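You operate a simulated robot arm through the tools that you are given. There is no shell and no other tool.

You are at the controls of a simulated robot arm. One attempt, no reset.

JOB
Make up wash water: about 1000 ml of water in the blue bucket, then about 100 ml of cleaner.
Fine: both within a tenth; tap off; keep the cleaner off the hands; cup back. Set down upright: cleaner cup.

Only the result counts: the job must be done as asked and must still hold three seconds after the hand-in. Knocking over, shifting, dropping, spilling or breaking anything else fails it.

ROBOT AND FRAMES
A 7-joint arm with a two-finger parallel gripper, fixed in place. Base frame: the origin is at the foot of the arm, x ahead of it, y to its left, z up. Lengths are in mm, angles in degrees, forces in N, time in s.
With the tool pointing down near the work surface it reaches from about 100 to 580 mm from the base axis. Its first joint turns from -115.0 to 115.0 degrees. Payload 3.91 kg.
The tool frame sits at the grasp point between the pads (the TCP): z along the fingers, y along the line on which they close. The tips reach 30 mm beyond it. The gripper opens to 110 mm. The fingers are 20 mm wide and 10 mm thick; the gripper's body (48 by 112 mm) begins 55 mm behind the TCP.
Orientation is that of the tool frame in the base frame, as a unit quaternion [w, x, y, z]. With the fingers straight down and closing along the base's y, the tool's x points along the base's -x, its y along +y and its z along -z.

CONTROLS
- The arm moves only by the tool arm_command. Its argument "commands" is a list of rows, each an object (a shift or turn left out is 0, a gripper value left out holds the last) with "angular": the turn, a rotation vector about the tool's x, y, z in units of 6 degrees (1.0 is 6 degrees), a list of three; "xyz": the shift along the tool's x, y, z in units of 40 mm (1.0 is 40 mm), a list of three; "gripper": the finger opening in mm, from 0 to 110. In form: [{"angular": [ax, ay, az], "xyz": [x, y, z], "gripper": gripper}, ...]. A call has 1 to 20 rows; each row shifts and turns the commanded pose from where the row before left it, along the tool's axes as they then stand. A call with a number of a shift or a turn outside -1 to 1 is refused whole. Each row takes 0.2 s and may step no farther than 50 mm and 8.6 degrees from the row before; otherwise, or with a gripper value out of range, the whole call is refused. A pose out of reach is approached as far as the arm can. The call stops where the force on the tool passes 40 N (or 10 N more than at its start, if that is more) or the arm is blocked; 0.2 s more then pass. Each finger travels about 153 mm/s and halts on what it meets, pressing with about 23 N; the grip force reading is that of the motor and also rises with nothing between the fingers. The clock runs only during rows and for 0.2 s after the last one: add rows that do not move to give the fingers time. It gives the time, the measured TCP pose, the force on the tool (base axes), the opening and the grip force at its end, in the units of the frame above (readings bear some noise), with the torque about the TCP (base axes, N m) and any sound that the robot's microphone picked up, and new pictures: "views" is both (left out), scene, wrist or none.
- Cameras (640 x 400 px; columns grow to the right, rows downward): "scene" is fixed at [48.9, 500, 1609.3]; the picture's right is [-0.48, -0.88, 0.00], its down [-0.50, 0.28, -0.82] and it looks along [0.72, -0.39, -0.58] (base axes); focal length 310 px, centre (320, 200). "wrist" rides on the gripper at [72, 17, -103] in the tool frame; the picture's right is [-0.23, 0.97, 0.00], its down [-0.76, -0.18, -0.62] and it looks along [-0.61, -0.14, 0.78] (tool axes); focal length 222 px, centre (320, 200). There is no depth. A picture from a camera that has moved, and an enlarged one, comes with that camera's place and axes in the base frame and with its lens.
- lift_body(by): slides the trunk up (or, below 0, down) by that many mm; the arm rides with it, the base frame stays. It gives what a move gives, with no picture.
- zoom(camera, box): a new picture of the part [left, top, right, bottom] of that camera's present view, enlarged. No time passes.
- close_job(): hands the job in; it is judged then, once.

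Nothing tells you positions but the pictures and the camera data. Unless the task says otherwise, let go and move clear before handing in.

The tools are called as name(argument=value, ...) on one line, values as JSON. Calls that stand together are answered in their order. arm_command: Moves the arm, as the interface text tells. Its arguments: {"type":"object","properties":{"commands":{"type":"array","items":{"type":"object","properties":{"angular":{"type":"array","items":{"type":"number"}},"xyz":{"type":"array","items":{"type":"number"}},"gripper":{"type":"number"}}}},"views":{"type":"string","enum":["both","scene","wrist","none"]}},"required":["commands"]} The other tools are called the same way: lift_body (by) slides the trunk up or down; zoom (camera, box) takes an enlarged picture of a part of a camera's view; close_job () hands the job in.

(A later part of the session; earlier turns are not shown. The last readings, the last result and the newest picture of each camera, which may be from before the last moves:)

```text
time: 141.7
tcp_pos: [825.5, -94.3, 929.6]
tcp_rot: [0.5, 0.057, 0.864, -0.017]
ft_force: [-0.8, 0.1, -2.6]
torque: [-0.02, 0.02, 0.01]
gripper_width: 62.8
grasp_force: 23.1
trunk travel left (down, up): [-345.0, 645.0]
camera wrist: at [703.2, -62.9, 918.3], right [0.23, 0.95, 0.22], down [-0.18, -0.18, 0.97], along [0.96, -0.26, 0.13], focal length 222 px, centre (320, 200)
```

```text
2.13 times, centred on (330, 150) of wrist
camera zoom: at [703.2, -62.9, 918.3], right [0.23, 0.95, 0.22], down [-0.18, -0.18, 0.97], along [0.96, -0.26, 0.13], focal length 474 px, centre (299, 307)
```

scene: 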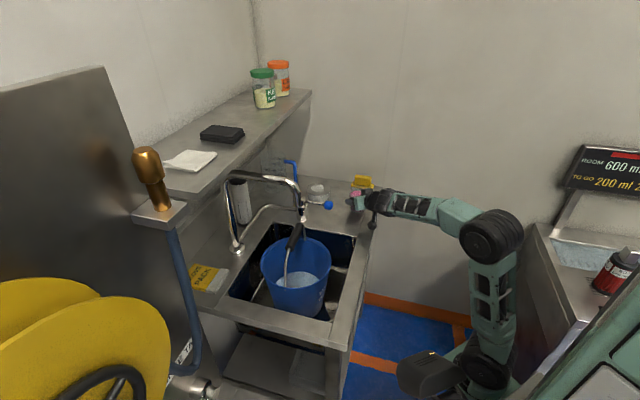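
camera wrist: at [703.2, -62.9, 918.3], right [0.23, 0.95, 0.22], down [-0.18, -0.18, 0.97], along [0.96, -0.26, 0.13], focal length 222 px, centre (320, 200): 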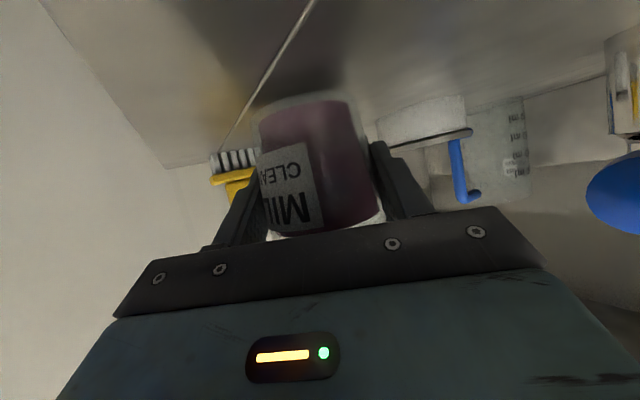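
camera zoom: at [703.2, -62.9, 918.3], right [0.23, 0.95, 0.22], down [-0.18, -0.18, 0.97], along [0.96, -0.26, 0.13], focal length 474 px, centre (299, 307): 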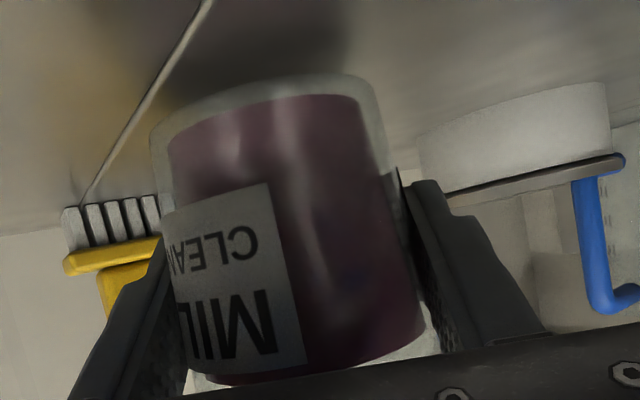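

With slow motion the cup lifts cleanly (−2.6 N load, opening steady at 62.8 mm). I'll keep all motions slow: lift to about z=1000.

arm_command(commands=[{"xyz": [-0.043, 0.001, -0.025]}, {"xyz": [-0.065, 0.002, -0.037]}, {"xyz": [-0.087, 0.003, -0.05]}, {"xyz": [-0.087, 0.003, -0.05]}, {"xyz": [-0.087, 0.003, -0.05]}, {"xyz": [-0.087, 0.003, -0.05]}, {"xyz": [-0.087, 0.003, -0.05]}, {"xyz": [-0.087, 0.003, -0.05]}, {"xyz": [-0.087, 0.003, -0.05]}, {"xyz": [-0.087, 0.003, -0.05]}, {"xyz": [-0.087, 0.003, -0.05]}, {"xyz": [-0.087, 0.003, -0.05]}, {"xyz": [-0.087, 0.003, -0.05]}, {"xyz": [-0.087, 0.003, -0.05]}, {"xyz": [-0.087, 0.003, -0.05]}, {"xyz": [-0.087, 0.003, -0.05]}, {"xyz": [-0.087, 0.003, -0.05]}, {"xyz": [-0.087, 0.003, -0.05]}, {"xyz": [-0.065, 0.002, -0.037]}, {"xyz": [-0.043, 0.001, -0.025]}])

zoom(camera="wrist", box=[180, 60, 480, 240])

```text
time: 145.9
tcp_pos: [825.6, -93.9, 1003.0]
tcp_rot: [0.501, 0.056, 0.864, -0.016]
ft_force: [0.4, 0.8, -1.7]
torque: [-0.01, 0.04, -0.03]
gripper_width: 63.0
grasp_force: 22.7
trunk travel left (down, up): [-345.0, 645.0]
camera wrist: at [702.4, -63.1, 991.4], right [0.23, 0.95, 0.22], down [-0.18, -0.18, 0.97], along [0.96, -0.26, 0.13], focal length 222 px, centre (320, 200)
```

scene: 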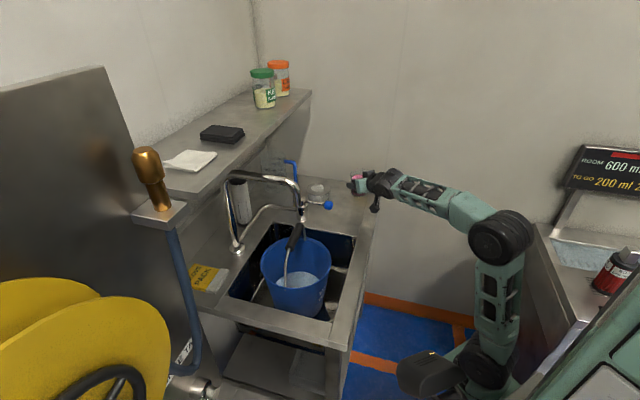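
wrist: 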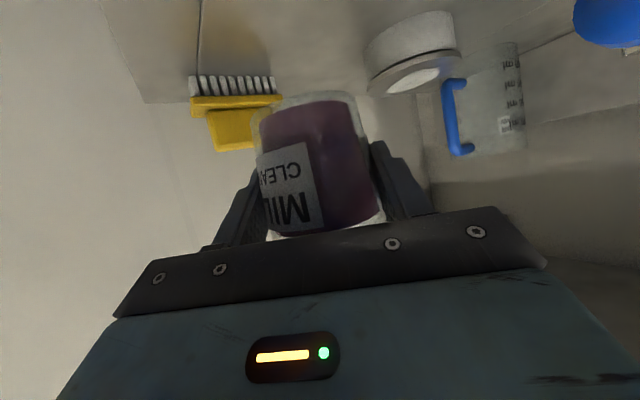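

```text
2.13 times, centred on (330, 150) of wrist
camera zoom: at [702.4, -63.1, 991.4], right [0.23, 0.95, 0.22], down [-0.18, -0.18, 0.97], along [0.96, -0.26, 0.13], focal length 474 px, centre (299, 307)
```

zoom: 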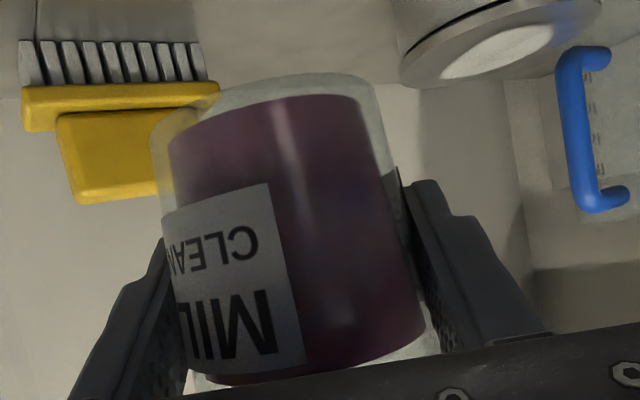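

Held firmly with no slip. Now I'll move it slowly back toward the robot, away from the counter items.

arm_command(commands=[{"xyz": [0.037, -0.001, -0.065]}, {"xyz": [0.062, -0.002, -0.108]}, {"xyz": [0.087, -0.003, -0.152]}, {"xyz": [0.112, -0.004, -0.195]}, {"xyz": [0.112, -0.004, -0.195]}, {"xyz": [0.112, -0.004, -0.195]}, {"xyz": [0.112, -0.004, -0.195]}, {"xyz": [0.112, -0.004, -0.195]}, {"xyz": [0.112, -0.004, -0.195]}, {"xyz": [0.112, -0.004, -0.195]}, {"xyz": [0.112, -0.004, -0.195]}, {"xyz": [0.112, -0.004, -0.195]}, {"xyz": [0.112, -0.004, -0.195]}, {"xyz": [0.112, -0.004, -0.195]}, {"xyz": [0.112, -0.004, -0.195]}, {"xyz": [0.112, -0.004, -0.195]}, {"xyz": [0.112, -0.004, -0.195]}, {"xyz": [0.087, -0.003, -0.152]}, {"xyz": [0.062, -0.002, -0.108]}, {"xyz": [0.037, -0.001, -0.065]}])

```text
time: 150.1
tcp_pos: [670.9, -78.8, 1001.4]
tcp_rot: [0.5, 0.058, 0.864, -0.017]
ft_force: [0.2, 0.4, -1.7]
torque: [0.03, 0.01, 0.03]
gripper_width: 62.7
grasp_force: 23.1
trunk travel left (down, up): [-345.0, 645.0]
camera wrist: at [547.9, -47.3, 990.4], right [0.23, 0.95, 0.22], down [-0.18, -0.18, 0.97], along [0.96, -0.26, 0.13], focal length 222 px, centre (320, 200)
```

scene: 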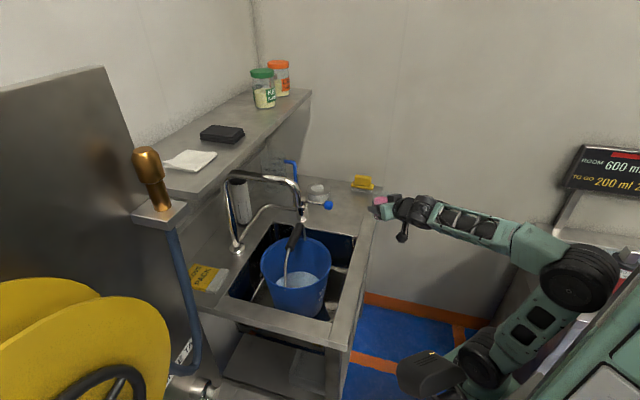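
wrist: 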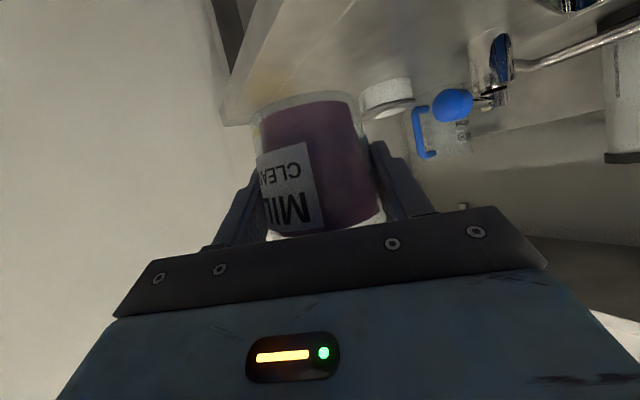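

Still secure. Next I'll swing it left around the arm's axis, turning the tool with it, toward the front side of the bucket.

arm_command(commands=[{"angular": [-0.048, 0.002, -0.028], "xyz": [0.011, 0.098, -0.02]}, {"angular": [-0.096, 0.003, -0.055], "xyz": [0.022, 0.196, -0.039]}, {"angular": [-0.1445, 0.0048, -0.0827], "xyz": [0.0335, 0.294, -0.0585]}, {"angular": [-0.1445, 0.0048, -0.0827], "xyz": [0.0335, 0.294, -0.0585]}, {"angular": [-0.1445, 0.0048, -0.0827], "xyz": [0.0335, 0.294, -0.0585]}, {"angular": [-0.1445, 0.0048, -0.0827], "xyz": [0.0335, 0.29, -0.0585]}, {"angular": [-0.1445, 0.0048, -0.0827], "xyz": [0.0335, 0.29, -0.0585]}, {"angular": [-0.1445, 0.0048, -0.0827], "xyz": [0.0335, 0.29, -0.0585]}, {"angular": [-0.1445, 0.0048, -0.0827], "xyz": [0.0335, 0.285, -0.0585]}, {"angular": [-0.1445, 0.0048, -0.0827], "xyz": [0.0335, 0.285, -0.0585]}, {"angular": [-0.1445, 0.0048, -0.0827], "xyz": [0.0335, 0.285, -0.0585]}, {"angular": [-0.1445, 0.0048, -0.0827], "xyz": [0.0335, 0.28, -0.0585]}, {"angular": [-0.1445, 0.0048, -0.0827], "xyz": [0.0335, 0.28, -0.0585]}, {"angular": [-0.096, 0.003, -0.055], "xyz": [0.022, 0.19, -0.039]}, {"angular": [-0.048, 0.002, -0.028], "xyz": [0.011, 0.095, -0.02]}, {}])

```text
time: 153.5
tcp_pos: [638.7, 70.6, 1006.7]
tcp_rot: [0.499, -0.041, 0.865, 0.04]
ft_force: [-0.1, 0.0, -2.2]
torque: [0.01, 0.03, -0.03]
gripper_width: 63.1
grasp_force: 23.7
trunk travel left (down, up): [-345.0, 645.0]
camera wrist: at [512.1, 74.2, 995.4], right [0.01, 0.97, 0.22], down [-0.14, -0.22, 0.97], along [0.99, -0.04, 0.13], focal length 222 px, centre (320, 200)
```

scene: 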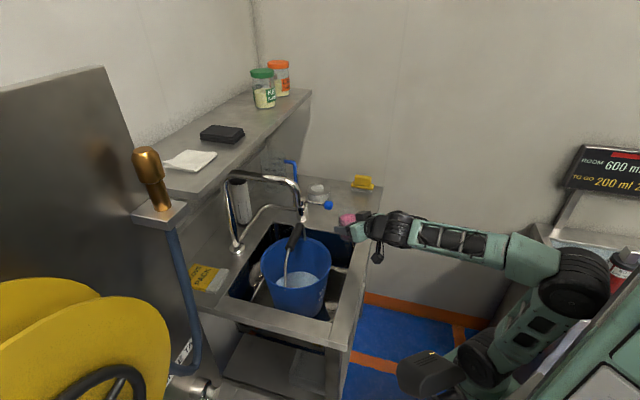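
wrist: 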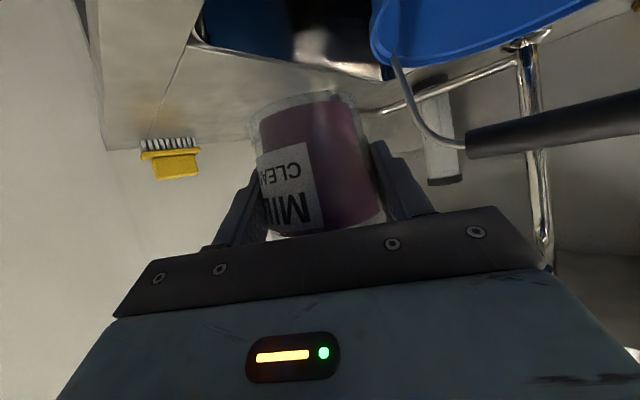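

Continue swinging left to the pouring position in front of the bail.

arm_command(commands=[{"angular": [-0.048, 0.002, -0.028], "xyz": [0.012, 0.09, -0.022]}, {"angular": [-0.096, 0.003, -0.055], "xyz": [0.025, 0.18, -0.045]}, {"angular": [-0.1445, 0.0048, -0.0827], "xyz": [0.0385, 0.275, -0.067]}, {"angular": [-0.1445, 0.0048, -0.0827], "xyz": [0.0385, 0.275, -0.067]}, {"angular": [-0.1445, 0.0048, -0.0827], "xyz": [0.0385, 0.275, -0.067]}, {"angular": [-0.1445, 0.0048, -0.0827], "xyz": [0.0385, 0.275, -0.067]}, {"angular": [-0.1445, 0.0048, -0.0827], "xyz": [0.0385, 0.27, -0.067]}, {"angular": [-0.1445, 0.0048, -0.0827], "xyz": [0.0385, 0.27, -0.067]}, {"angular": [-0.1445, 0.0048, -0.0827], "xyz": [0.0385, 0.27, -0.067]}, {"angular": [-0.096, 0.003, -0.055], "xyz": [0.025, 0.18, -0.045]}, {"angular": [-0.048, 0.002, -0.028], "xyz": [0.012, 0.09, -0.022]}, {}])

zoom(camera="scene", box=[240, 160, 400, 320])

```text
time: 156.1
tcp_pos: [593.3, 161.8, 1011.2]
tcp_rot: [0.494, -0.109, 0.859, 0.079]
ft_force: [-0.7, 0.1, -1.6]
torque: [0.01, 0.06, -0.01]
gripper_width: 62.6
grasp_force: 23.2
trunk travel left (down, up): [-345.0, 645.0]
camera wrist: at [467.7, 145.5, 999.3], right [-0.15, 0.96, 0.22], down [-0.1, -0.24, 0.97], along [0.98, 0.12, 0.13], focal length 222 px, centre (320, 200)
```

scene: 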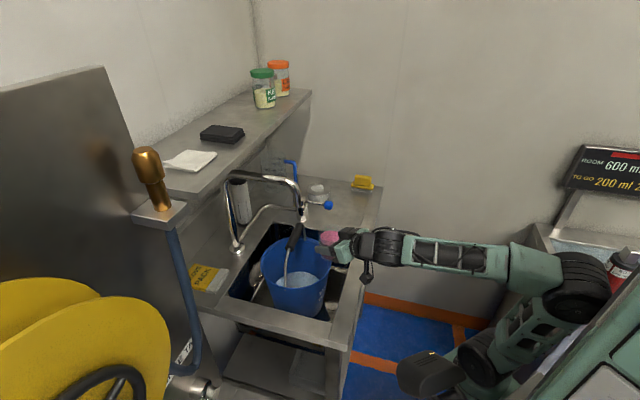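
wrist: 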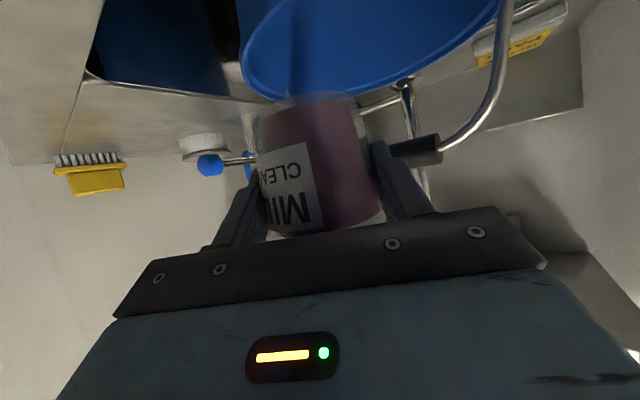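

```text
2.50 times, centred on (320, 240) of scene
camera zoom: at [48.9, 500.0, 1609.3], right [-0.48, -0.88, 0.0], down [-0.5, 0.28, -0.82], along [0.72, -0.39, -0.58], focal length 776 px, centre (320, 100)
```

zoom: 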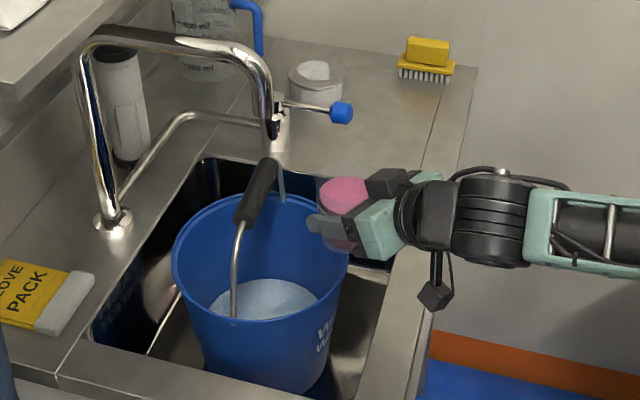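

The lip is over the front half of the bucket, clear of bail and spout. I'll start tilting forward slowly to 30°, just short of pouring, and check.

arm_command(commands=[{"angular": [0, 0.17, 0]}, {"angular": [0, 0.33, 0]}, {"angular": [0, 0.33, 0]}, {"angular": [0, 0.33, 0]}, {"angular": [0, 0.33, 0]}, {"angular": [0, 0.33, 0]}, {"angular": [0, 0.33, 0]}, {"angular": [0, 0.33, 0]}, {"angular": [0, 0.33, 0]}, {"angular": [0, 0.33, 0]}, {"angular": [0, 0.33, 0]}, {"angular": [0, 0.33, 0]}, {"angular": [0, 0.33, 0]}, {"angular": [0, 0.33, 0]}, {"angular": [0, 0.33, 0]}, {}])

zoom(camera="scene", box=[240, 180, 400, 320])

zoom(camera="wrist", box=[200, 60, 460, 240])

```text
time: 159.5
tcp_pos: [594.3, 162.2, 1009.8]
tcp_rot: [0.265, -0.125, 0.955, 0.05]
ft_force: [0.0, -0.2, -2.3]
torque: [0.02, -0.01, 0.01]
gripper_width: 62.8
grasp_force: 23.5
trunk travel left (down, up): [-345.0, 645.0]
camera wrist: at [477.9, 146.2, 1061.1], right [-0.07, 0.99, 0.15], down [0.37, -0.11, 0.92], along [0.93, 0.12, -0.36], focal length 222 px, centre (320, 200)
```

scene: 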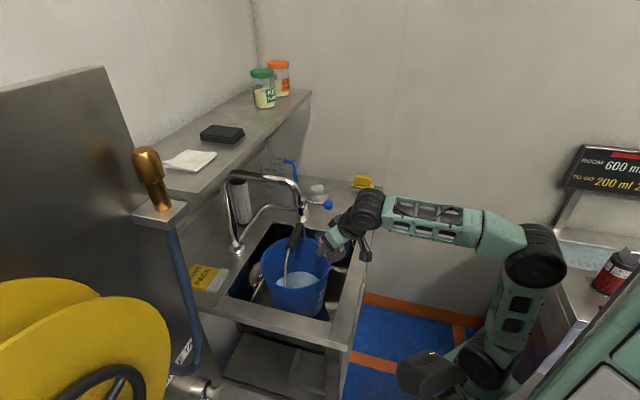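
wrist: 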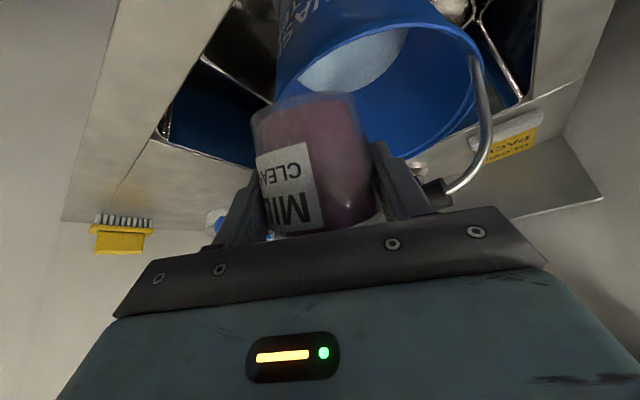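

```text
2.86 times, centred on (320, 250) of scene
camera zoom: at [48.9, 500.0, 1609.3], right [-0.48, -0.88, 0.0], down [-0.5, 0.28, -0.82], along [0.72, -0.39, -0.58], focal length 887 px, centre (320, 57)
```

zoom: 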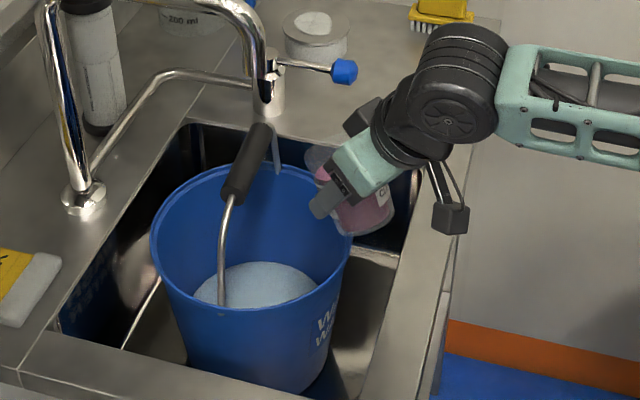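

```text
2.22 times, centred on (330, 150) of wrist
camera zoom: at [477.9, 146.2, 1061.1], right [-0.07, 0.99, 0.15], down [0.37, -0.11, 0.92], along [0.93, 0.12, -0.36], focal length 494 px, centre (298, 311)
```

zoom: 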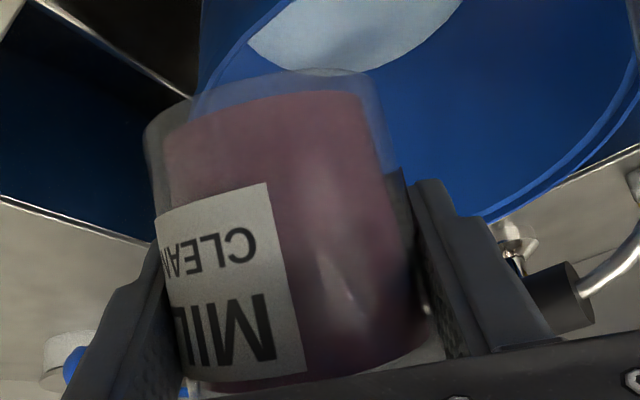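

The cup tilts with the gripper and nothing has poured yet at about 29°. I'll go on in small steps and watch for the first flow.

arm_command(commands=[{"angular": [0, 0.33, 0]}, {"angular": [0, 0.33, 0]}, {"angular": [0, 0.33, 0]}, {"angular": [0, 0.33, 0]}, {}], views="none")

zoom(camera="scene", box=[270, 190, 370, 280])

zoom(camera="wrist", box=[200, 60, 460, 240])

```text
time: 160.7
tcp_pos: [594.0, 160.4, 1011.2]
tcp_rot: [0.198, -0.128, 0.971, 0.04]
ft_force: [0.6, -0.4, -1.7]
torque: [0.02, -0.01, 0.05]
gripper_width: 62.7
grasp_force: 23.0
trunk travel left (down, up): [-345.0, 645.0]
```

```text
4.44 times, centred on (320, 235) of scene
camera zoom: at [48.9, 500.0, 1609.3], right [-0.48, -0.88, 0.0], down [-0.5, 0.28, -0.82], along [0.72, -0.39, -0.58], focal length 1380 px, centre (320, 44)
```

zoom: 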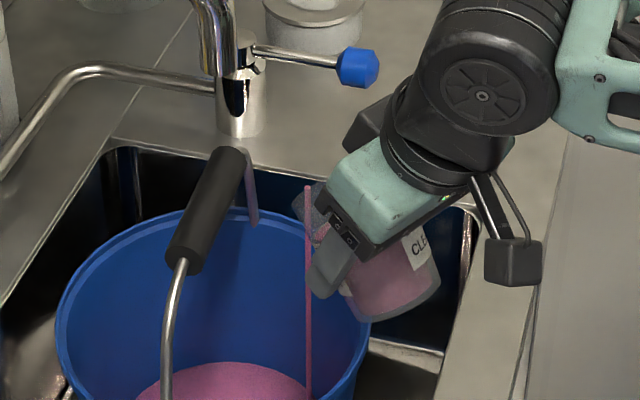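

```text
2.22 times, centred on (330, 150) of wrist
camera zoom: at [486.6, 147.7, 1076.8], right [-0.06, 0.99, 0.12], down [0.49, -0.07, 0.87], along [0.87, 0.11, -0.48], focal length 494 px, centre (298, 311)
```

zoom: 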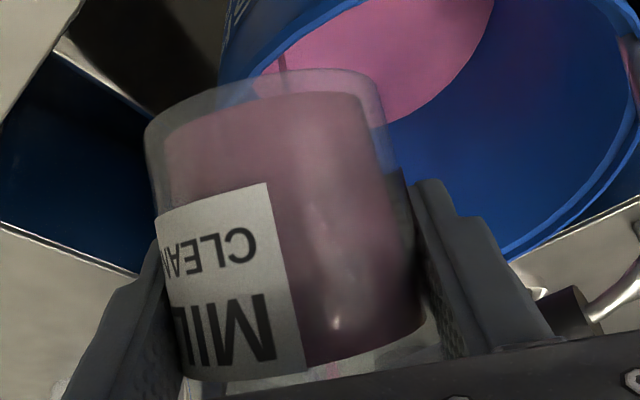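

Pink cleaner is flowing in a thin stream into the bucket, clear of the fingers. I'll hold here a second to see how the flow behaves.

arm_command(commands=[{}, {}, {}, {}], views="none")

zoom(camera="scene", box=[270, 190, 370, 280])

zoom(camera="wrist", box=[200, 60, 460, 240])

```text
time: 161.7
tcp_pos: [593.5, 162.1, 1010.6]
tcp_rot: [0.199, -0.129, 0.971, 0.042]
ft_force: [0.2, -0.4, -2.1]
torque: [0.02, -0.03, -0.02]
gripper_width: 62.7
grasp_force: 23.6
trunk travel left (down, up): [-345.0, 645.0]
```

```text
4.44 times, centred on (320, 235) of scene
camera zoom: at [48.9, 500.0, 1609.3], right [-0.48, -0.88, 0.0], down [-0.5, 0.28, -0.82], along [0.72, -0.39, -0.58], focal length 1380 px, centre (320, 44)
```

zoom: 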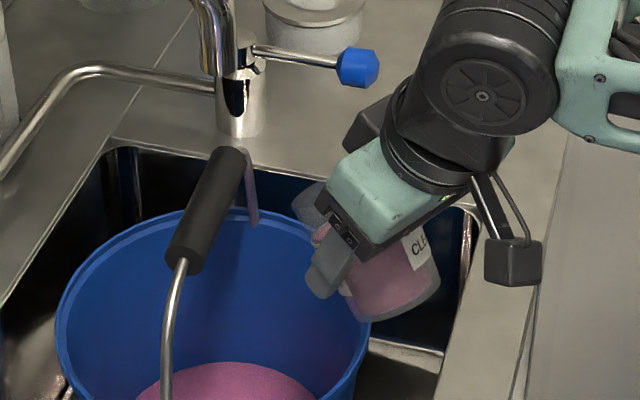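

```text
2.22 times, centred on (330, 150) of wrist
camera zoom: at [486.6, 147.6, 1076.7], right [-0.06, 0.99, 0.12], down [0.49, -0.08, 0.87], along [0.87, 0.11, -0.48], focal length 494 px, centre (298, 311)
```

zoom: 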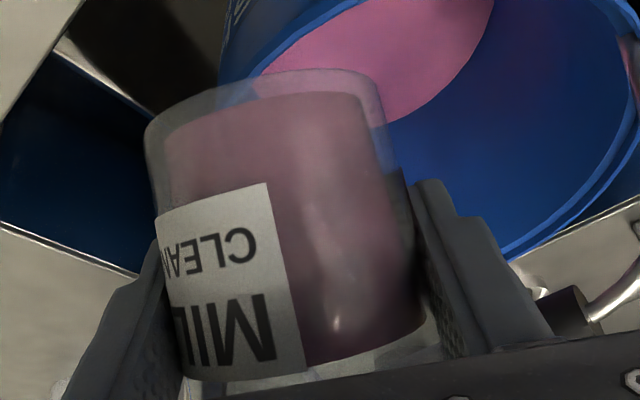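

The flow stopped by itself: the cup empties to whatever its tilt can hold, so I can approach the right amount step by step and read the level in the cup with the wrist camera (fixed relative to the cup). I'll take a reference picture now.

zoom(camera="wrist", box=[180, 60, 480, 240])

arm_command(commands=[{"angular": [0, 0.33, 0]}, {"angular": [0, 0.33, 0]}, {"angular": [0, 0.33, 0]}, {"angular": [0, 0.33, 0]}, {}, {}, {}], views="none")

zoom(camera="wrist", box=[180, 60, 480, 240])

zoom(camera="scene", box=[270, 190, 370, 280])

```text
2.13 times, centred on (330, 150) of wrist
camera zoom: at [486.6, 147.6, 1076.7], right [-0.06, 0.99, 0.12], down [0.49, -0.08, 0.87], along [0.87, 0.11, -0.48], focal length 474 px, centre (299, 307)
```

zoom: 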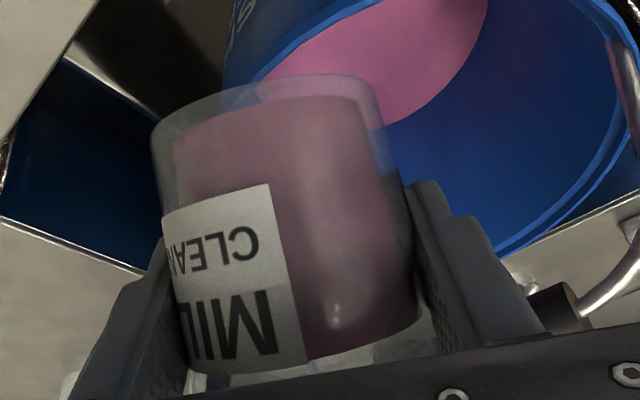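

```text
time: 163.3
tcp_pos: [593.7, 162.1, 1010.2]
tcp_rot: [0.131, -0.13, 0.982, 0.032]
ft_force: [-0.7, 0.4, -2.1]
torque: [0.02, -0.01, 0.02]
gripper_width: 62.4
grasp_force: 22.7
trunk travel left (down, up): [-345.0, 645.0]
```

```text
2.13 times, centred on (330, 150) of wrist
camera zoom: at [495.6, 150.3, 1091.5], right [-0.05, 0.99, 0.09], down [0.6, -0.04, 0.8], along [0.8, 0.09, -0.6], focal length 474 px, centre (299, 307)
```

zoom: 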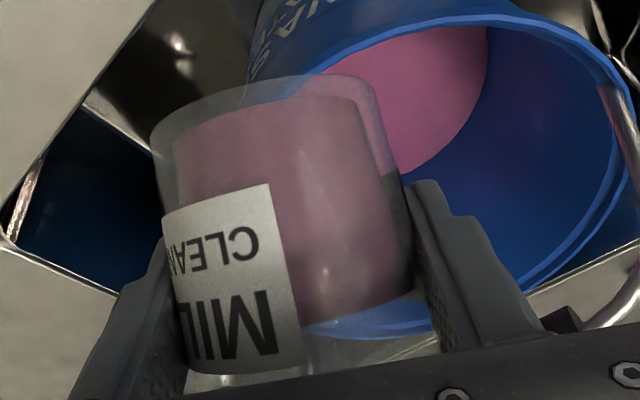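

```text
4.44 times, centred on (320, 235) of scene
camera zoom: at [48.9, 500.0, 1609.3], right [-0.48, -0.88, 0.0], down [-0.5, 0.28, -0.82], along [0.72, -0.39, -0.58], focal length 1380 px, centre (320, 44)
```

zoom: 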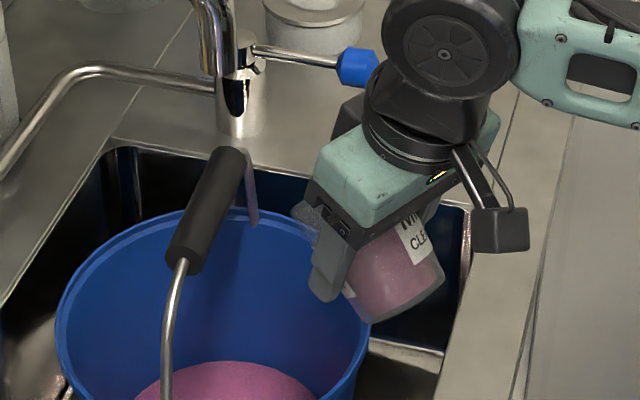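

The level in the cup follows the geometry I computed (about 117 ml left at 44°). I'll continue in steps toward about 64°, checking the level each time.

arm_command(commands=[{"angular": [0, 0.33, 0]}, {"angular": [0, 0.33, 0]}, {"angular": [0, 0.33, 0]}, {"angular": [0, 0.33, 0]}, {}, {}, {}, {}], views="none")

zoom(camera="wrist", box=[180, 60, 480, 240])

zoom(camera="scene", box=[270, 190, 370, 280])

```text
time: 165.1
tcp_pos: [593.7, 161.3, 1011.1]
tcp_rot: [0.063, -0.133, 0.989, 0.022]
ft_force: [-0.3, 0.1, -0.5]
torque: [-0.04, -0.02, 0.03]
gripper_width: 62.5
grasp_force: 23.4
trunk travel left (down, up): [-345.0, 645.0]
```

```text
2.13 times, centred on (330, 150) of wrist
camera zoom: at [507.6, 153.6, 1103.5], right [-0.04, 1.0, 0.06], down [0.7, -0.01, 0.71], along [0.71, 0.07, -0.7], focal length 474 px, centre (299, 307)
```

zoom: 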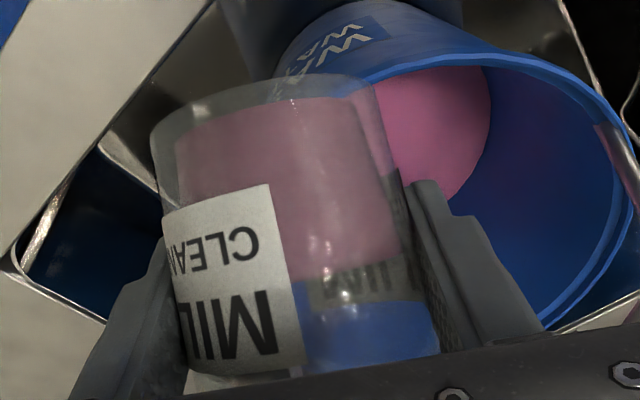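

```text
4.44 times, centred on (320, 235) of scene
camera zoom: at [48.9, 500.0, 1609.3], right [-0.48, -0.88, 0.0], down [-0.5, 0.28, -0.82], along [0.72, -0.39, -0.58], focal length 1380 px, centre (320, 44)
```

zoom: 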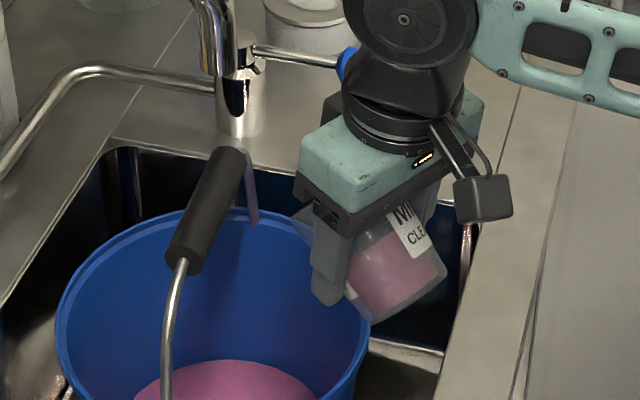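

About 88 ml left in the cup (≈57 ml poured). Next step: six more degrees.

arm_command(commands=[{"angular": [0, 0.33, 0]}, {"angular": [0, 0.33, 0]}, {"angular": [0, 0.33, 0]}, {}, {}, {}, {}, {}], views="none")

zoom(camera="wrist", box=[180, 60, 480, 240])

zoom(camera="scene", box=[270, 190, 370, 280])

```text
time: 166.9
tcp_pos: [593.1, 162.9, 1010.2]
tcp_rot: [0.012, -0.133, 0.991, 0.016]
ft_force: [-0.5, -0.6, -1.5]
torque: [0.03, 0.02, 0.0]
gripper_width: 62.2
grasp_force: 22.8
trunk travel left (down, up): [-345.0, 645.0]
```

```text
2.13 times, centred on (330, 150) of wrist
camera zoom: at [517.0, 155.8, 1111.8], right [-0.04, 1.0, 0.03], down [0.77, 0.01, 0.64], along [0.64, 0.05, -0.77], focal length 474 px, centre (299, 307)
```

zoom: 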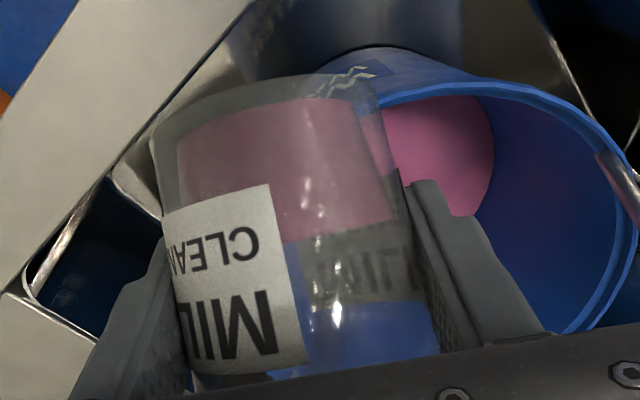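

```text
4.44 times, centred on (320, 235) of scene
camera zoom: at [48.9, 500.0, 1609.3], right [-0.48, -0.88, 0.0], down [-0.5, 0.28, -0.82], along [0.72, -0.39, -0.58], focal length 1380 px, centre (320, 44)
```

zoom: 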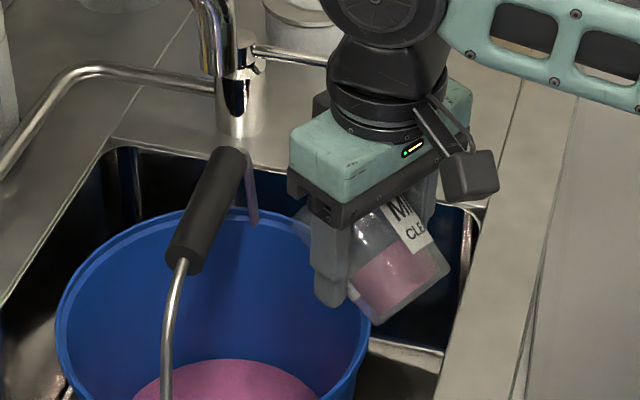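

About 65 ml left (≈79 ml poured). Four more degrees.

arm_command(commands=[{"angular": [0, 0.33, 0]}, {"angular": [0, 0.33, 0]}, {}, {}, {}, {}, {}], views="none")

zoom(camera="wrist", box=[180, 60, 480, 240])

zoom(camera="wrist", box=[250, 95, 400, 185])

```text
time: 168.5
tcp_pos: [593.7, 162.0, 1010.8]
tcp_rot: [-0.023, -0.134, 0.991, 0.011]
ft_force: [-0.4, 0.1, -0.7]
torque: [0.0, 0.0, 0.01]
gripper_width: 62.4
grasp_force: 23.0
trunk travel left (down, up): [-345.0, 645.0]
```

```text
2.13 times, centred on (330, 150) of wrist
camera zoom: at [524.3, 157.5, 1116.9], right [-0.04, 1.0, 0.02], down [0.81, 0.02, 0.59], along [0.59, 0.04, -0.81], focal length 474 px, centre (299, 307)
```

zoom: 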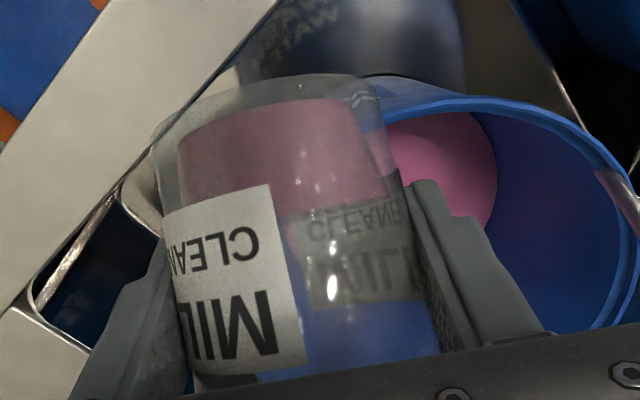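

```text
4.27 times, centred on (325, 140) of wrist
camera zoom: at [524.3, 157.5, 1116.9], right [-0.04, 1.0, 0.02], down [0.81, 0.02, 0.59], along [0.59, 0.04, -0.81], focal length 948 px, centre (299, 456)
```

zoom: 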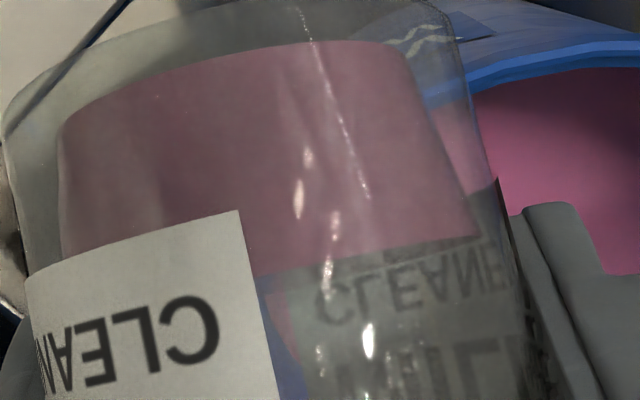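

I estimate 94–98 ml poured so far, but I want a tighter calibration of the cup before the last bit. I'll zoom in on the cup's edges (the wrist camera is fixed relative to the grip, whose opening is known).

zoom(camera="wrist", box=[240, 90, 330, 150])

zoom(camera="wrist", box=[310, 90, 400, 150])

zoom(camera="wrist", box=[230, 140, 420, 245])

```text
6.67 times, centred on (285, 120) of wrist
camera zoom: at [524.3, 157.5, 1116.9], right [-0.04, 1.0, 0.02], down [0.81, 0.02, 0.59], along [0.59, 0.04, -0.81], focal length 1481 px, centre (553, 733)
```

zoom: 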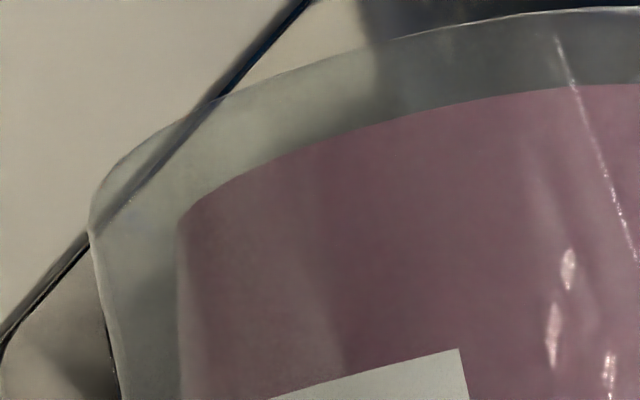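

```text
6.67 times, centred on (355, 120) of wrist
camera zoom: at [524.3, 157.5, 1116.9], right [-0.04, 1.0, 0.02], down [0.81, 0.02, 0.59], along [0.59, 0.04, -0.81], focal length 1481 px, centre (87, 733)
```

zoom: 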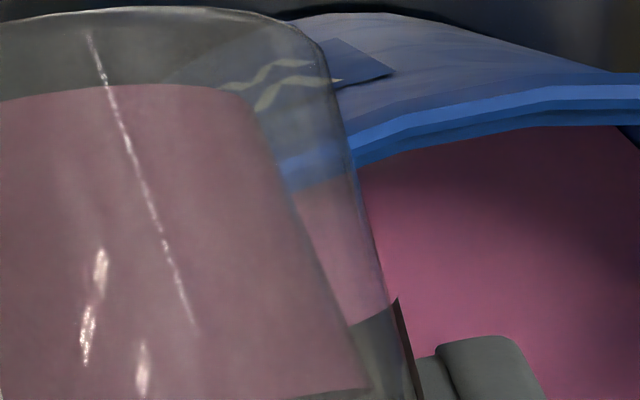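

```text
3.37 times, centred on (325, 192) of wrist
camera zoom: at [524.3, 157.5, 1116.9], right [-0.04, 1.0, 0.02], down [0.81, 0.02, 0.59], along [0.59, 0.04, -0.81], focal length 748 px, centre (303, 225)
```

zoom: 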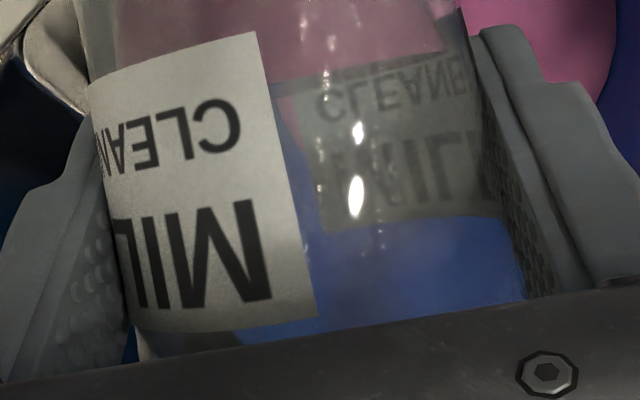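

The bucket's own level gives an independent check: 100 ml should raise its waterline about 13 px in my reference zoom (from row 126). Let me look.

zoom(camera="scene", box=[280, 262, 328, 292])

zoom(camera="scene", box=[284, 264, 316, 284])

```text
13.33 times, centred on (304, 277) of scene
camera zoom: at [48.9, 500.0, 1609.3], right [-0.48, -0.88, 0.0], down [-0.5, 0.28, -0.82], along [0.72, -0.39, -0.58], focal length 4140 px, centre (533, -827)
```

zoom: 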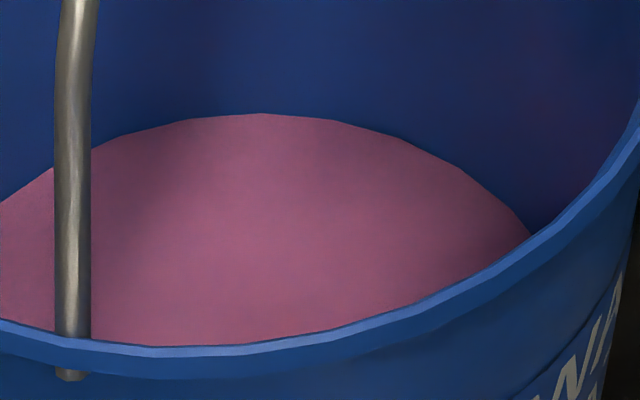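

```text
16.00 times, centred on (300, 274) of scene
camera zoom: at [48.9, 500.0, 1609.3], right [-0.48, -0.88, 0.0], down [-0.5, 0.28, -0.82], along [0.72, -0.39, -0.58], focal length 4968 px, centre (640, -984)
```

zoom: 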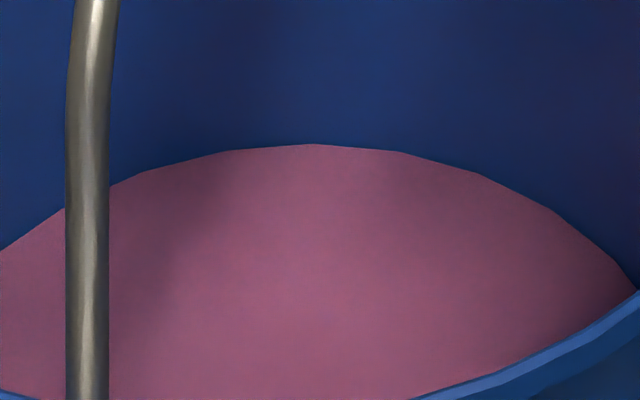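

The bucket waterline rose 13 px, about 102 ml by that measure, while the cup level says about 90–98 ml; best combined estimate is near 96 ml. I'll add just under one degree for the last few millilitres, then re-check.

arm_command(commands=[{"angular": [0, 0.07, 0]}, {"angular": [0, 0.06, 0]}, {}, {}, {}, {}], views="none")

zoom(camera="wrist", box=[250, 95, 400, 185])

zoom(camera="scene", box=[284, 264, 316, 284])

zoom(camera="scene", box=[270, 190, 370, 280])

```text
time: 169.9
tcp_pos: [593.4, 162.6, 1010.2]
tcp_rot: [-0.029, -0.135, 0.99, 0.011]
ft_force: [0.7, -0.5, 0.4]
torque: [0.02, -0.01, 0.01]
gripper_width: 62.3
grasp_force: 22.5
trunk travel left (down, up): [-345.0, 645.0]
```

```text
4.27 times, centred on (325, 140) of wrist
camera zoom: at [525.4, 157.2, 1117.3], right [-0.04, 1.0, 0.01], down [0.82, 0.02, 0.58], along [0.57, 0.04, -0.82], focal length 948 px, centre (299, 456)
```

zoom: 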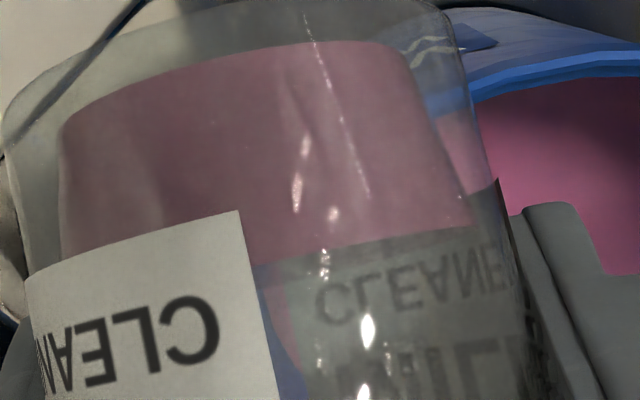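

```text
16.00 times, centred on (300, 274) of scene
camera zoom: at [48.9, 500.0, 1609.3], right [-0.48, -0.88, 0.0], down [-0.5, 0.28, -0.82], along [0.72, -0.39, -0.58], focal length 4968 px, centre (640, -984)
```

zoom: 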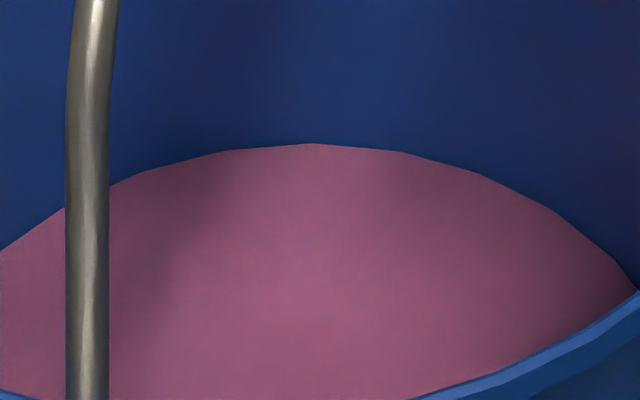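

```text
4.44 times, centred on (320, 235) of scene
camera zoom: at [48.9, 500.0, 1609.3], right [-0.48, -0.88, 0.0], down [-0.5, 0.28, -0.82], along [0.72, -0.39, -0.58], focal length 1380 px, centre (320, 44)
```

zoom: 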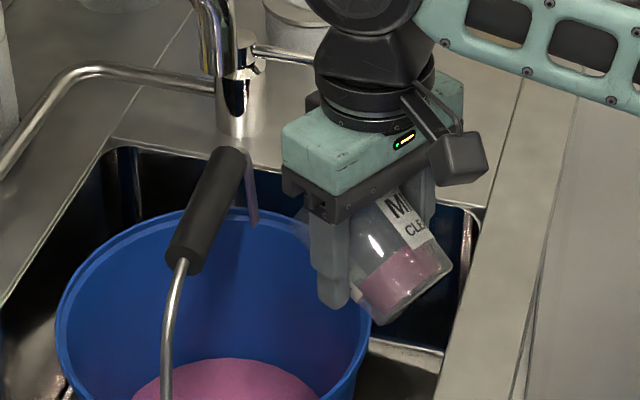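

A little more (about 2 ml) keeps all my estimates safely inside 90–110 ml.

arm_command(commands=[{"angular": [0, 0.07, 0]}, {"angular": [0, 0.06, 0]}, {}, {}, {}, {}], views="none")

zoom(camera="wrist", box=[250, 95, 400, 185])

zoom(camera="scene", box=[280, 262, 328, 292])

```text
time: 171.3
tcp_pos: [594.3, 161.9, 1011.2]
tcp_rot: [-0.036, -0.135, 0.99, 0.008]
ft_force: [0.7, 0.4, -1.4]
torque: [-0.02, -0.01, -0.01]
gripper_width: 62.3
grasp_force: 23.1
trunk travel left (down, up): [-345.0, 645.0]
```

```text
4.27 times, centred on (325, 140) of wrist
camera zoom: at [527.3, 157.9, 1118.5], right [-0.04, 1.0, 0.01], down [0.82, 0.03, 0.56], along [0.56, 0.03, -0.83], focal length 948 px, centre (299, 456)
```

zoom: 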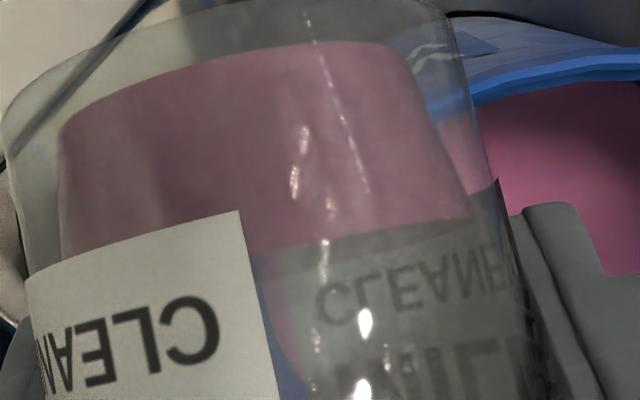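

```text
13.33 times, centred on (304, 277) of scene
camera zoom: at [48.9, 500.0, 1609.3], right [-0.48, -0.88, 0.0], down [-0.5, 0.28, -0.82], along [0.72, -0.39, -0.58], focal length 4140 px, centre (533, -827)
```

zoom: 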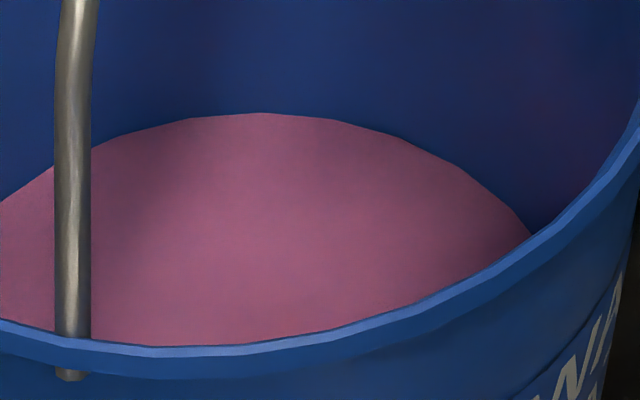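

Done pouring: my estimates now cluster around 99 ml. I'll turn the cup back upright smoothly.

arm_command(commands=[{"angular": [0, -0.2, 0]}, {"angular": [0, -0.4, 0]}, {"angular": [0, -0.6, 0]}, {"angular": [0, -0.6, 0]}, {"angular": [0, -0.6, 0]}, {"angular": [0, -0.6, 0]}, {"angular": [0, -0.6, 0]}, {"angular": [0, -0.6, 0]}, {"angular": [0, -0.6, 0]}, {"angular": [0, -0.6, 0]}, {"angular": [0, -0.6, 0]}, {"angular": [0, -0.6, 0]}, {"angular": [0, -0.6, 0]}, {"angular": [0, -0.6, 0]}, {"angular": [0, -0.6, 0]}, {"angular": [0, -0.6, 0]}, {"angular": [0, -0.6, 0]}, {"angular": [0, -0.6, 0]}, {"angular": [0, -0.3, 0]}, {"angular": [0, -0.16, 0]}])

zoom(camera="wrist", box=[180, 60, 480, 240])

zoom(camera="scene", box=[270, 190, 400, 290])

```text
time: 175.5
tcp_pos: [594.1, 161.5, 1010.7]
tcp_rot: [0.494, -0.109, 0.859, 0.079]
ft_force: [0.3, 0.6, -0.8]
torque: [-0.01, 0.0, -0.03]
gripper_width: 62.4
grasp_force: 23.0
trunk travel left (down, up): [-345.0, 645.0]
camera wrist: at [467.3, 144.9, 999.5], right [-0.15, 0.96, 0.22], down [-0.1, -0.24, 0.97], along [0.98, 0.12, 0.13], focal length 222 px, centre (320, 200)
```

scene: 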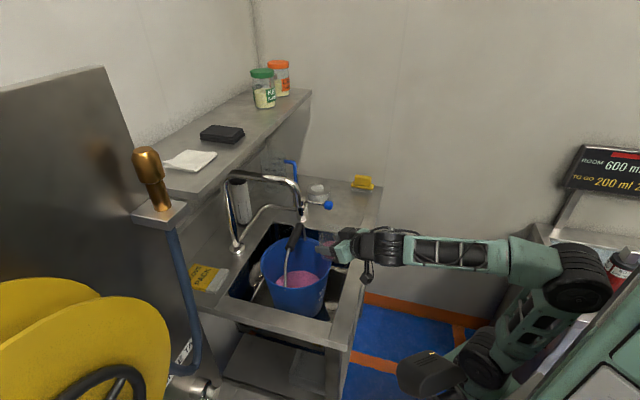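
wrist: 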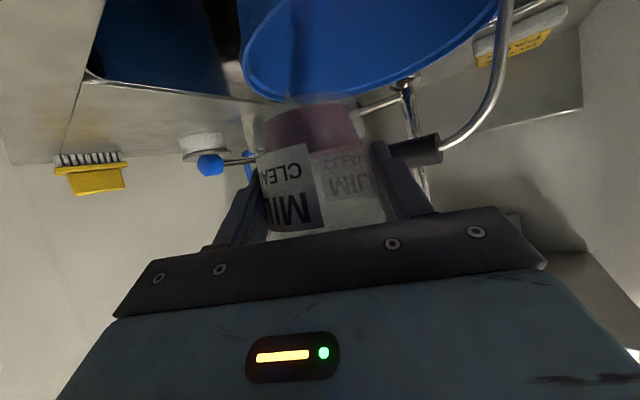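

```text
2.13 times, centred on (330, 150) of wrist
camera zoom: at [467.3, 144.9, 999.5], right [-0.15, 0.96, 0.22], down [-0.1, -0.24, 0.97], along [0.98, 0.12, 0.13], focal length 474 px, centre (299, 307)
```

zoom: 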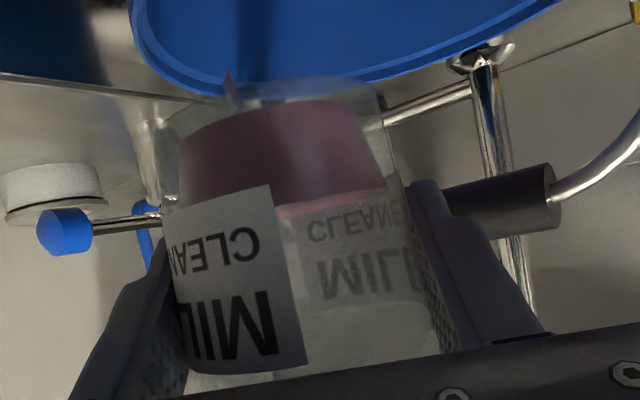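

```text
4.00 times, centred on (335, 240) of scene
camera zoom: at [48.9, 500.0, 1609.3], right [-0.48, -0.88, 0.0], down [-0.5, 0.28, -0.82], along [0.72, -0.39, -0.58], focal length 1242 px, centre (260, 40)
```

zoom: 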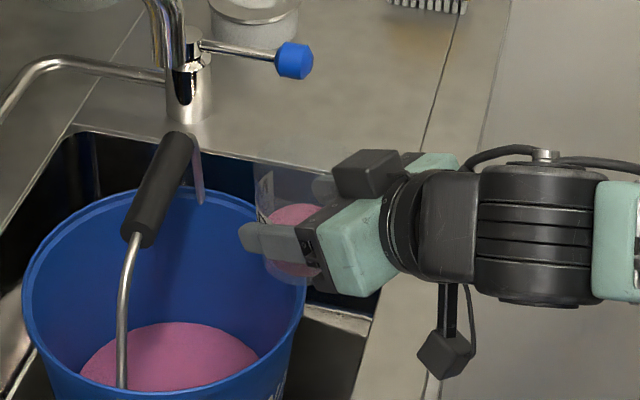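

The cup is upright again with the remainder in it, and nothing spilled. I'll swing it back to the right along the same path.

arm_command(commands=[{"angular": [0.058, -0.002, 0.033], "xyz": [-0.014, -0.11, 0.024]}, {"angular": [0.116, -0.004, 0.066], "xyz": [-0.028, -0.22, 0.049]}, {"angular": [0.1734, -0.0058, 0.0992], "xyz": [-0.0417, -0.33, 0.0728]}, {"angular": [0.1734, -0.0058, 0.0992], "xyz": [-0.0417, -0.33, 0.0728]}, {"angular": [0.1734, -0.0058, 0.0992], "xyz": [-0.0417, -0.33, 0.0728]}, {"angular": [0.1734, -0.0058, 0.0992], "xyz": [-0.0417, -0.33, 0.0728]}, {"angular": [0.1734, -0.0058, 0.0992], "xyz": [-0.0417, -0.33, 0.0728]}, {"angular": [0.1734, -0.0058, 0.0992], "xyz": [-0.0417, -0.335, 0.0728]}, {"angular": [0.1734, -0.0058, 0.0992], "xyz": [-0.0417, -0.335, 0.0728]}, {"angular": [0.1734, -0.0058, 0.0992], "xyz": [-0.0417, -0.335, 0.0728]}, {"angular": [0.1734, -0.0058, 0.0992], "xyz": [-0.0417, -0.34, 0.0728]}, {"angular": [0.1734, -0.0058, 0.0992], "xyz": [-0.0417, -0.34, 0.0728]}, {"angular": [0.1734, -0.0058, 0.0992], "xyz": [-0.0417, -0.34, 0.0728]}, {"angular": [0.1734, -0.0058, 0.0992], "xyz": [-0.0417, -0.345, 0.0728]}, {"angular": [0.1734, -0.0058, 0.0992], "xyz": [-0.0417, -0.345, 0.0728]}, {"angular": [0.1734, -0.0058, 0.0992], "xyz": [-0.0417, -0.35, 0.0728]}, {"angular": [0.1734, -0.0058, 0.0992], "xyz": [-0.0417, -0.35, 0.0728]}, {"angular": [0.1734, -0.0058, 0.0992], "xyz": [-0.0417, -0.35, 0.0728]}, {"angular": [0.116, -0.004, 0.066], "xyz": [-0.028, -0.23, 0.049]}, {"angular": [0.058, -0.002, 0.033], "xyz": [-0.014, -0.115, 0.024]}])

```text
time: 179.7
tcp_pos: [675.0, -75.5, 1005.2]
tcp_rot: [0.499, 0.056, 0.865, -0.016]
ft_force: [0.0, 0.3, -1.0]
torque: [0.05, -0.01, 0.0]
gripper_width: 62.2
grasp_force: 23.1
trunk travel left (down, up): [-345.0, 645.0]
camera wrist: at [551.5, -44.3, 994.0], right [0.22, 0.95, 0.22], down [-0.18, -0.19, 0.97], along [0.96, -0.25, 0.13], focal length 222 px, centre (320, 200)
```

scene: 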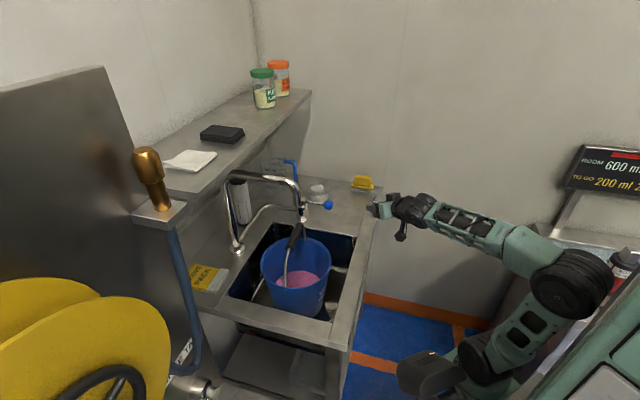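
wrist: 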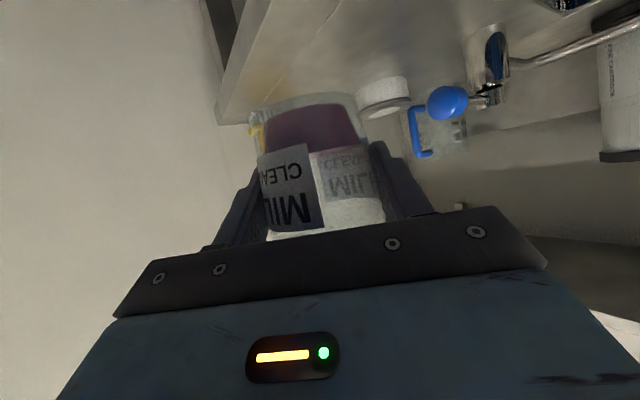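

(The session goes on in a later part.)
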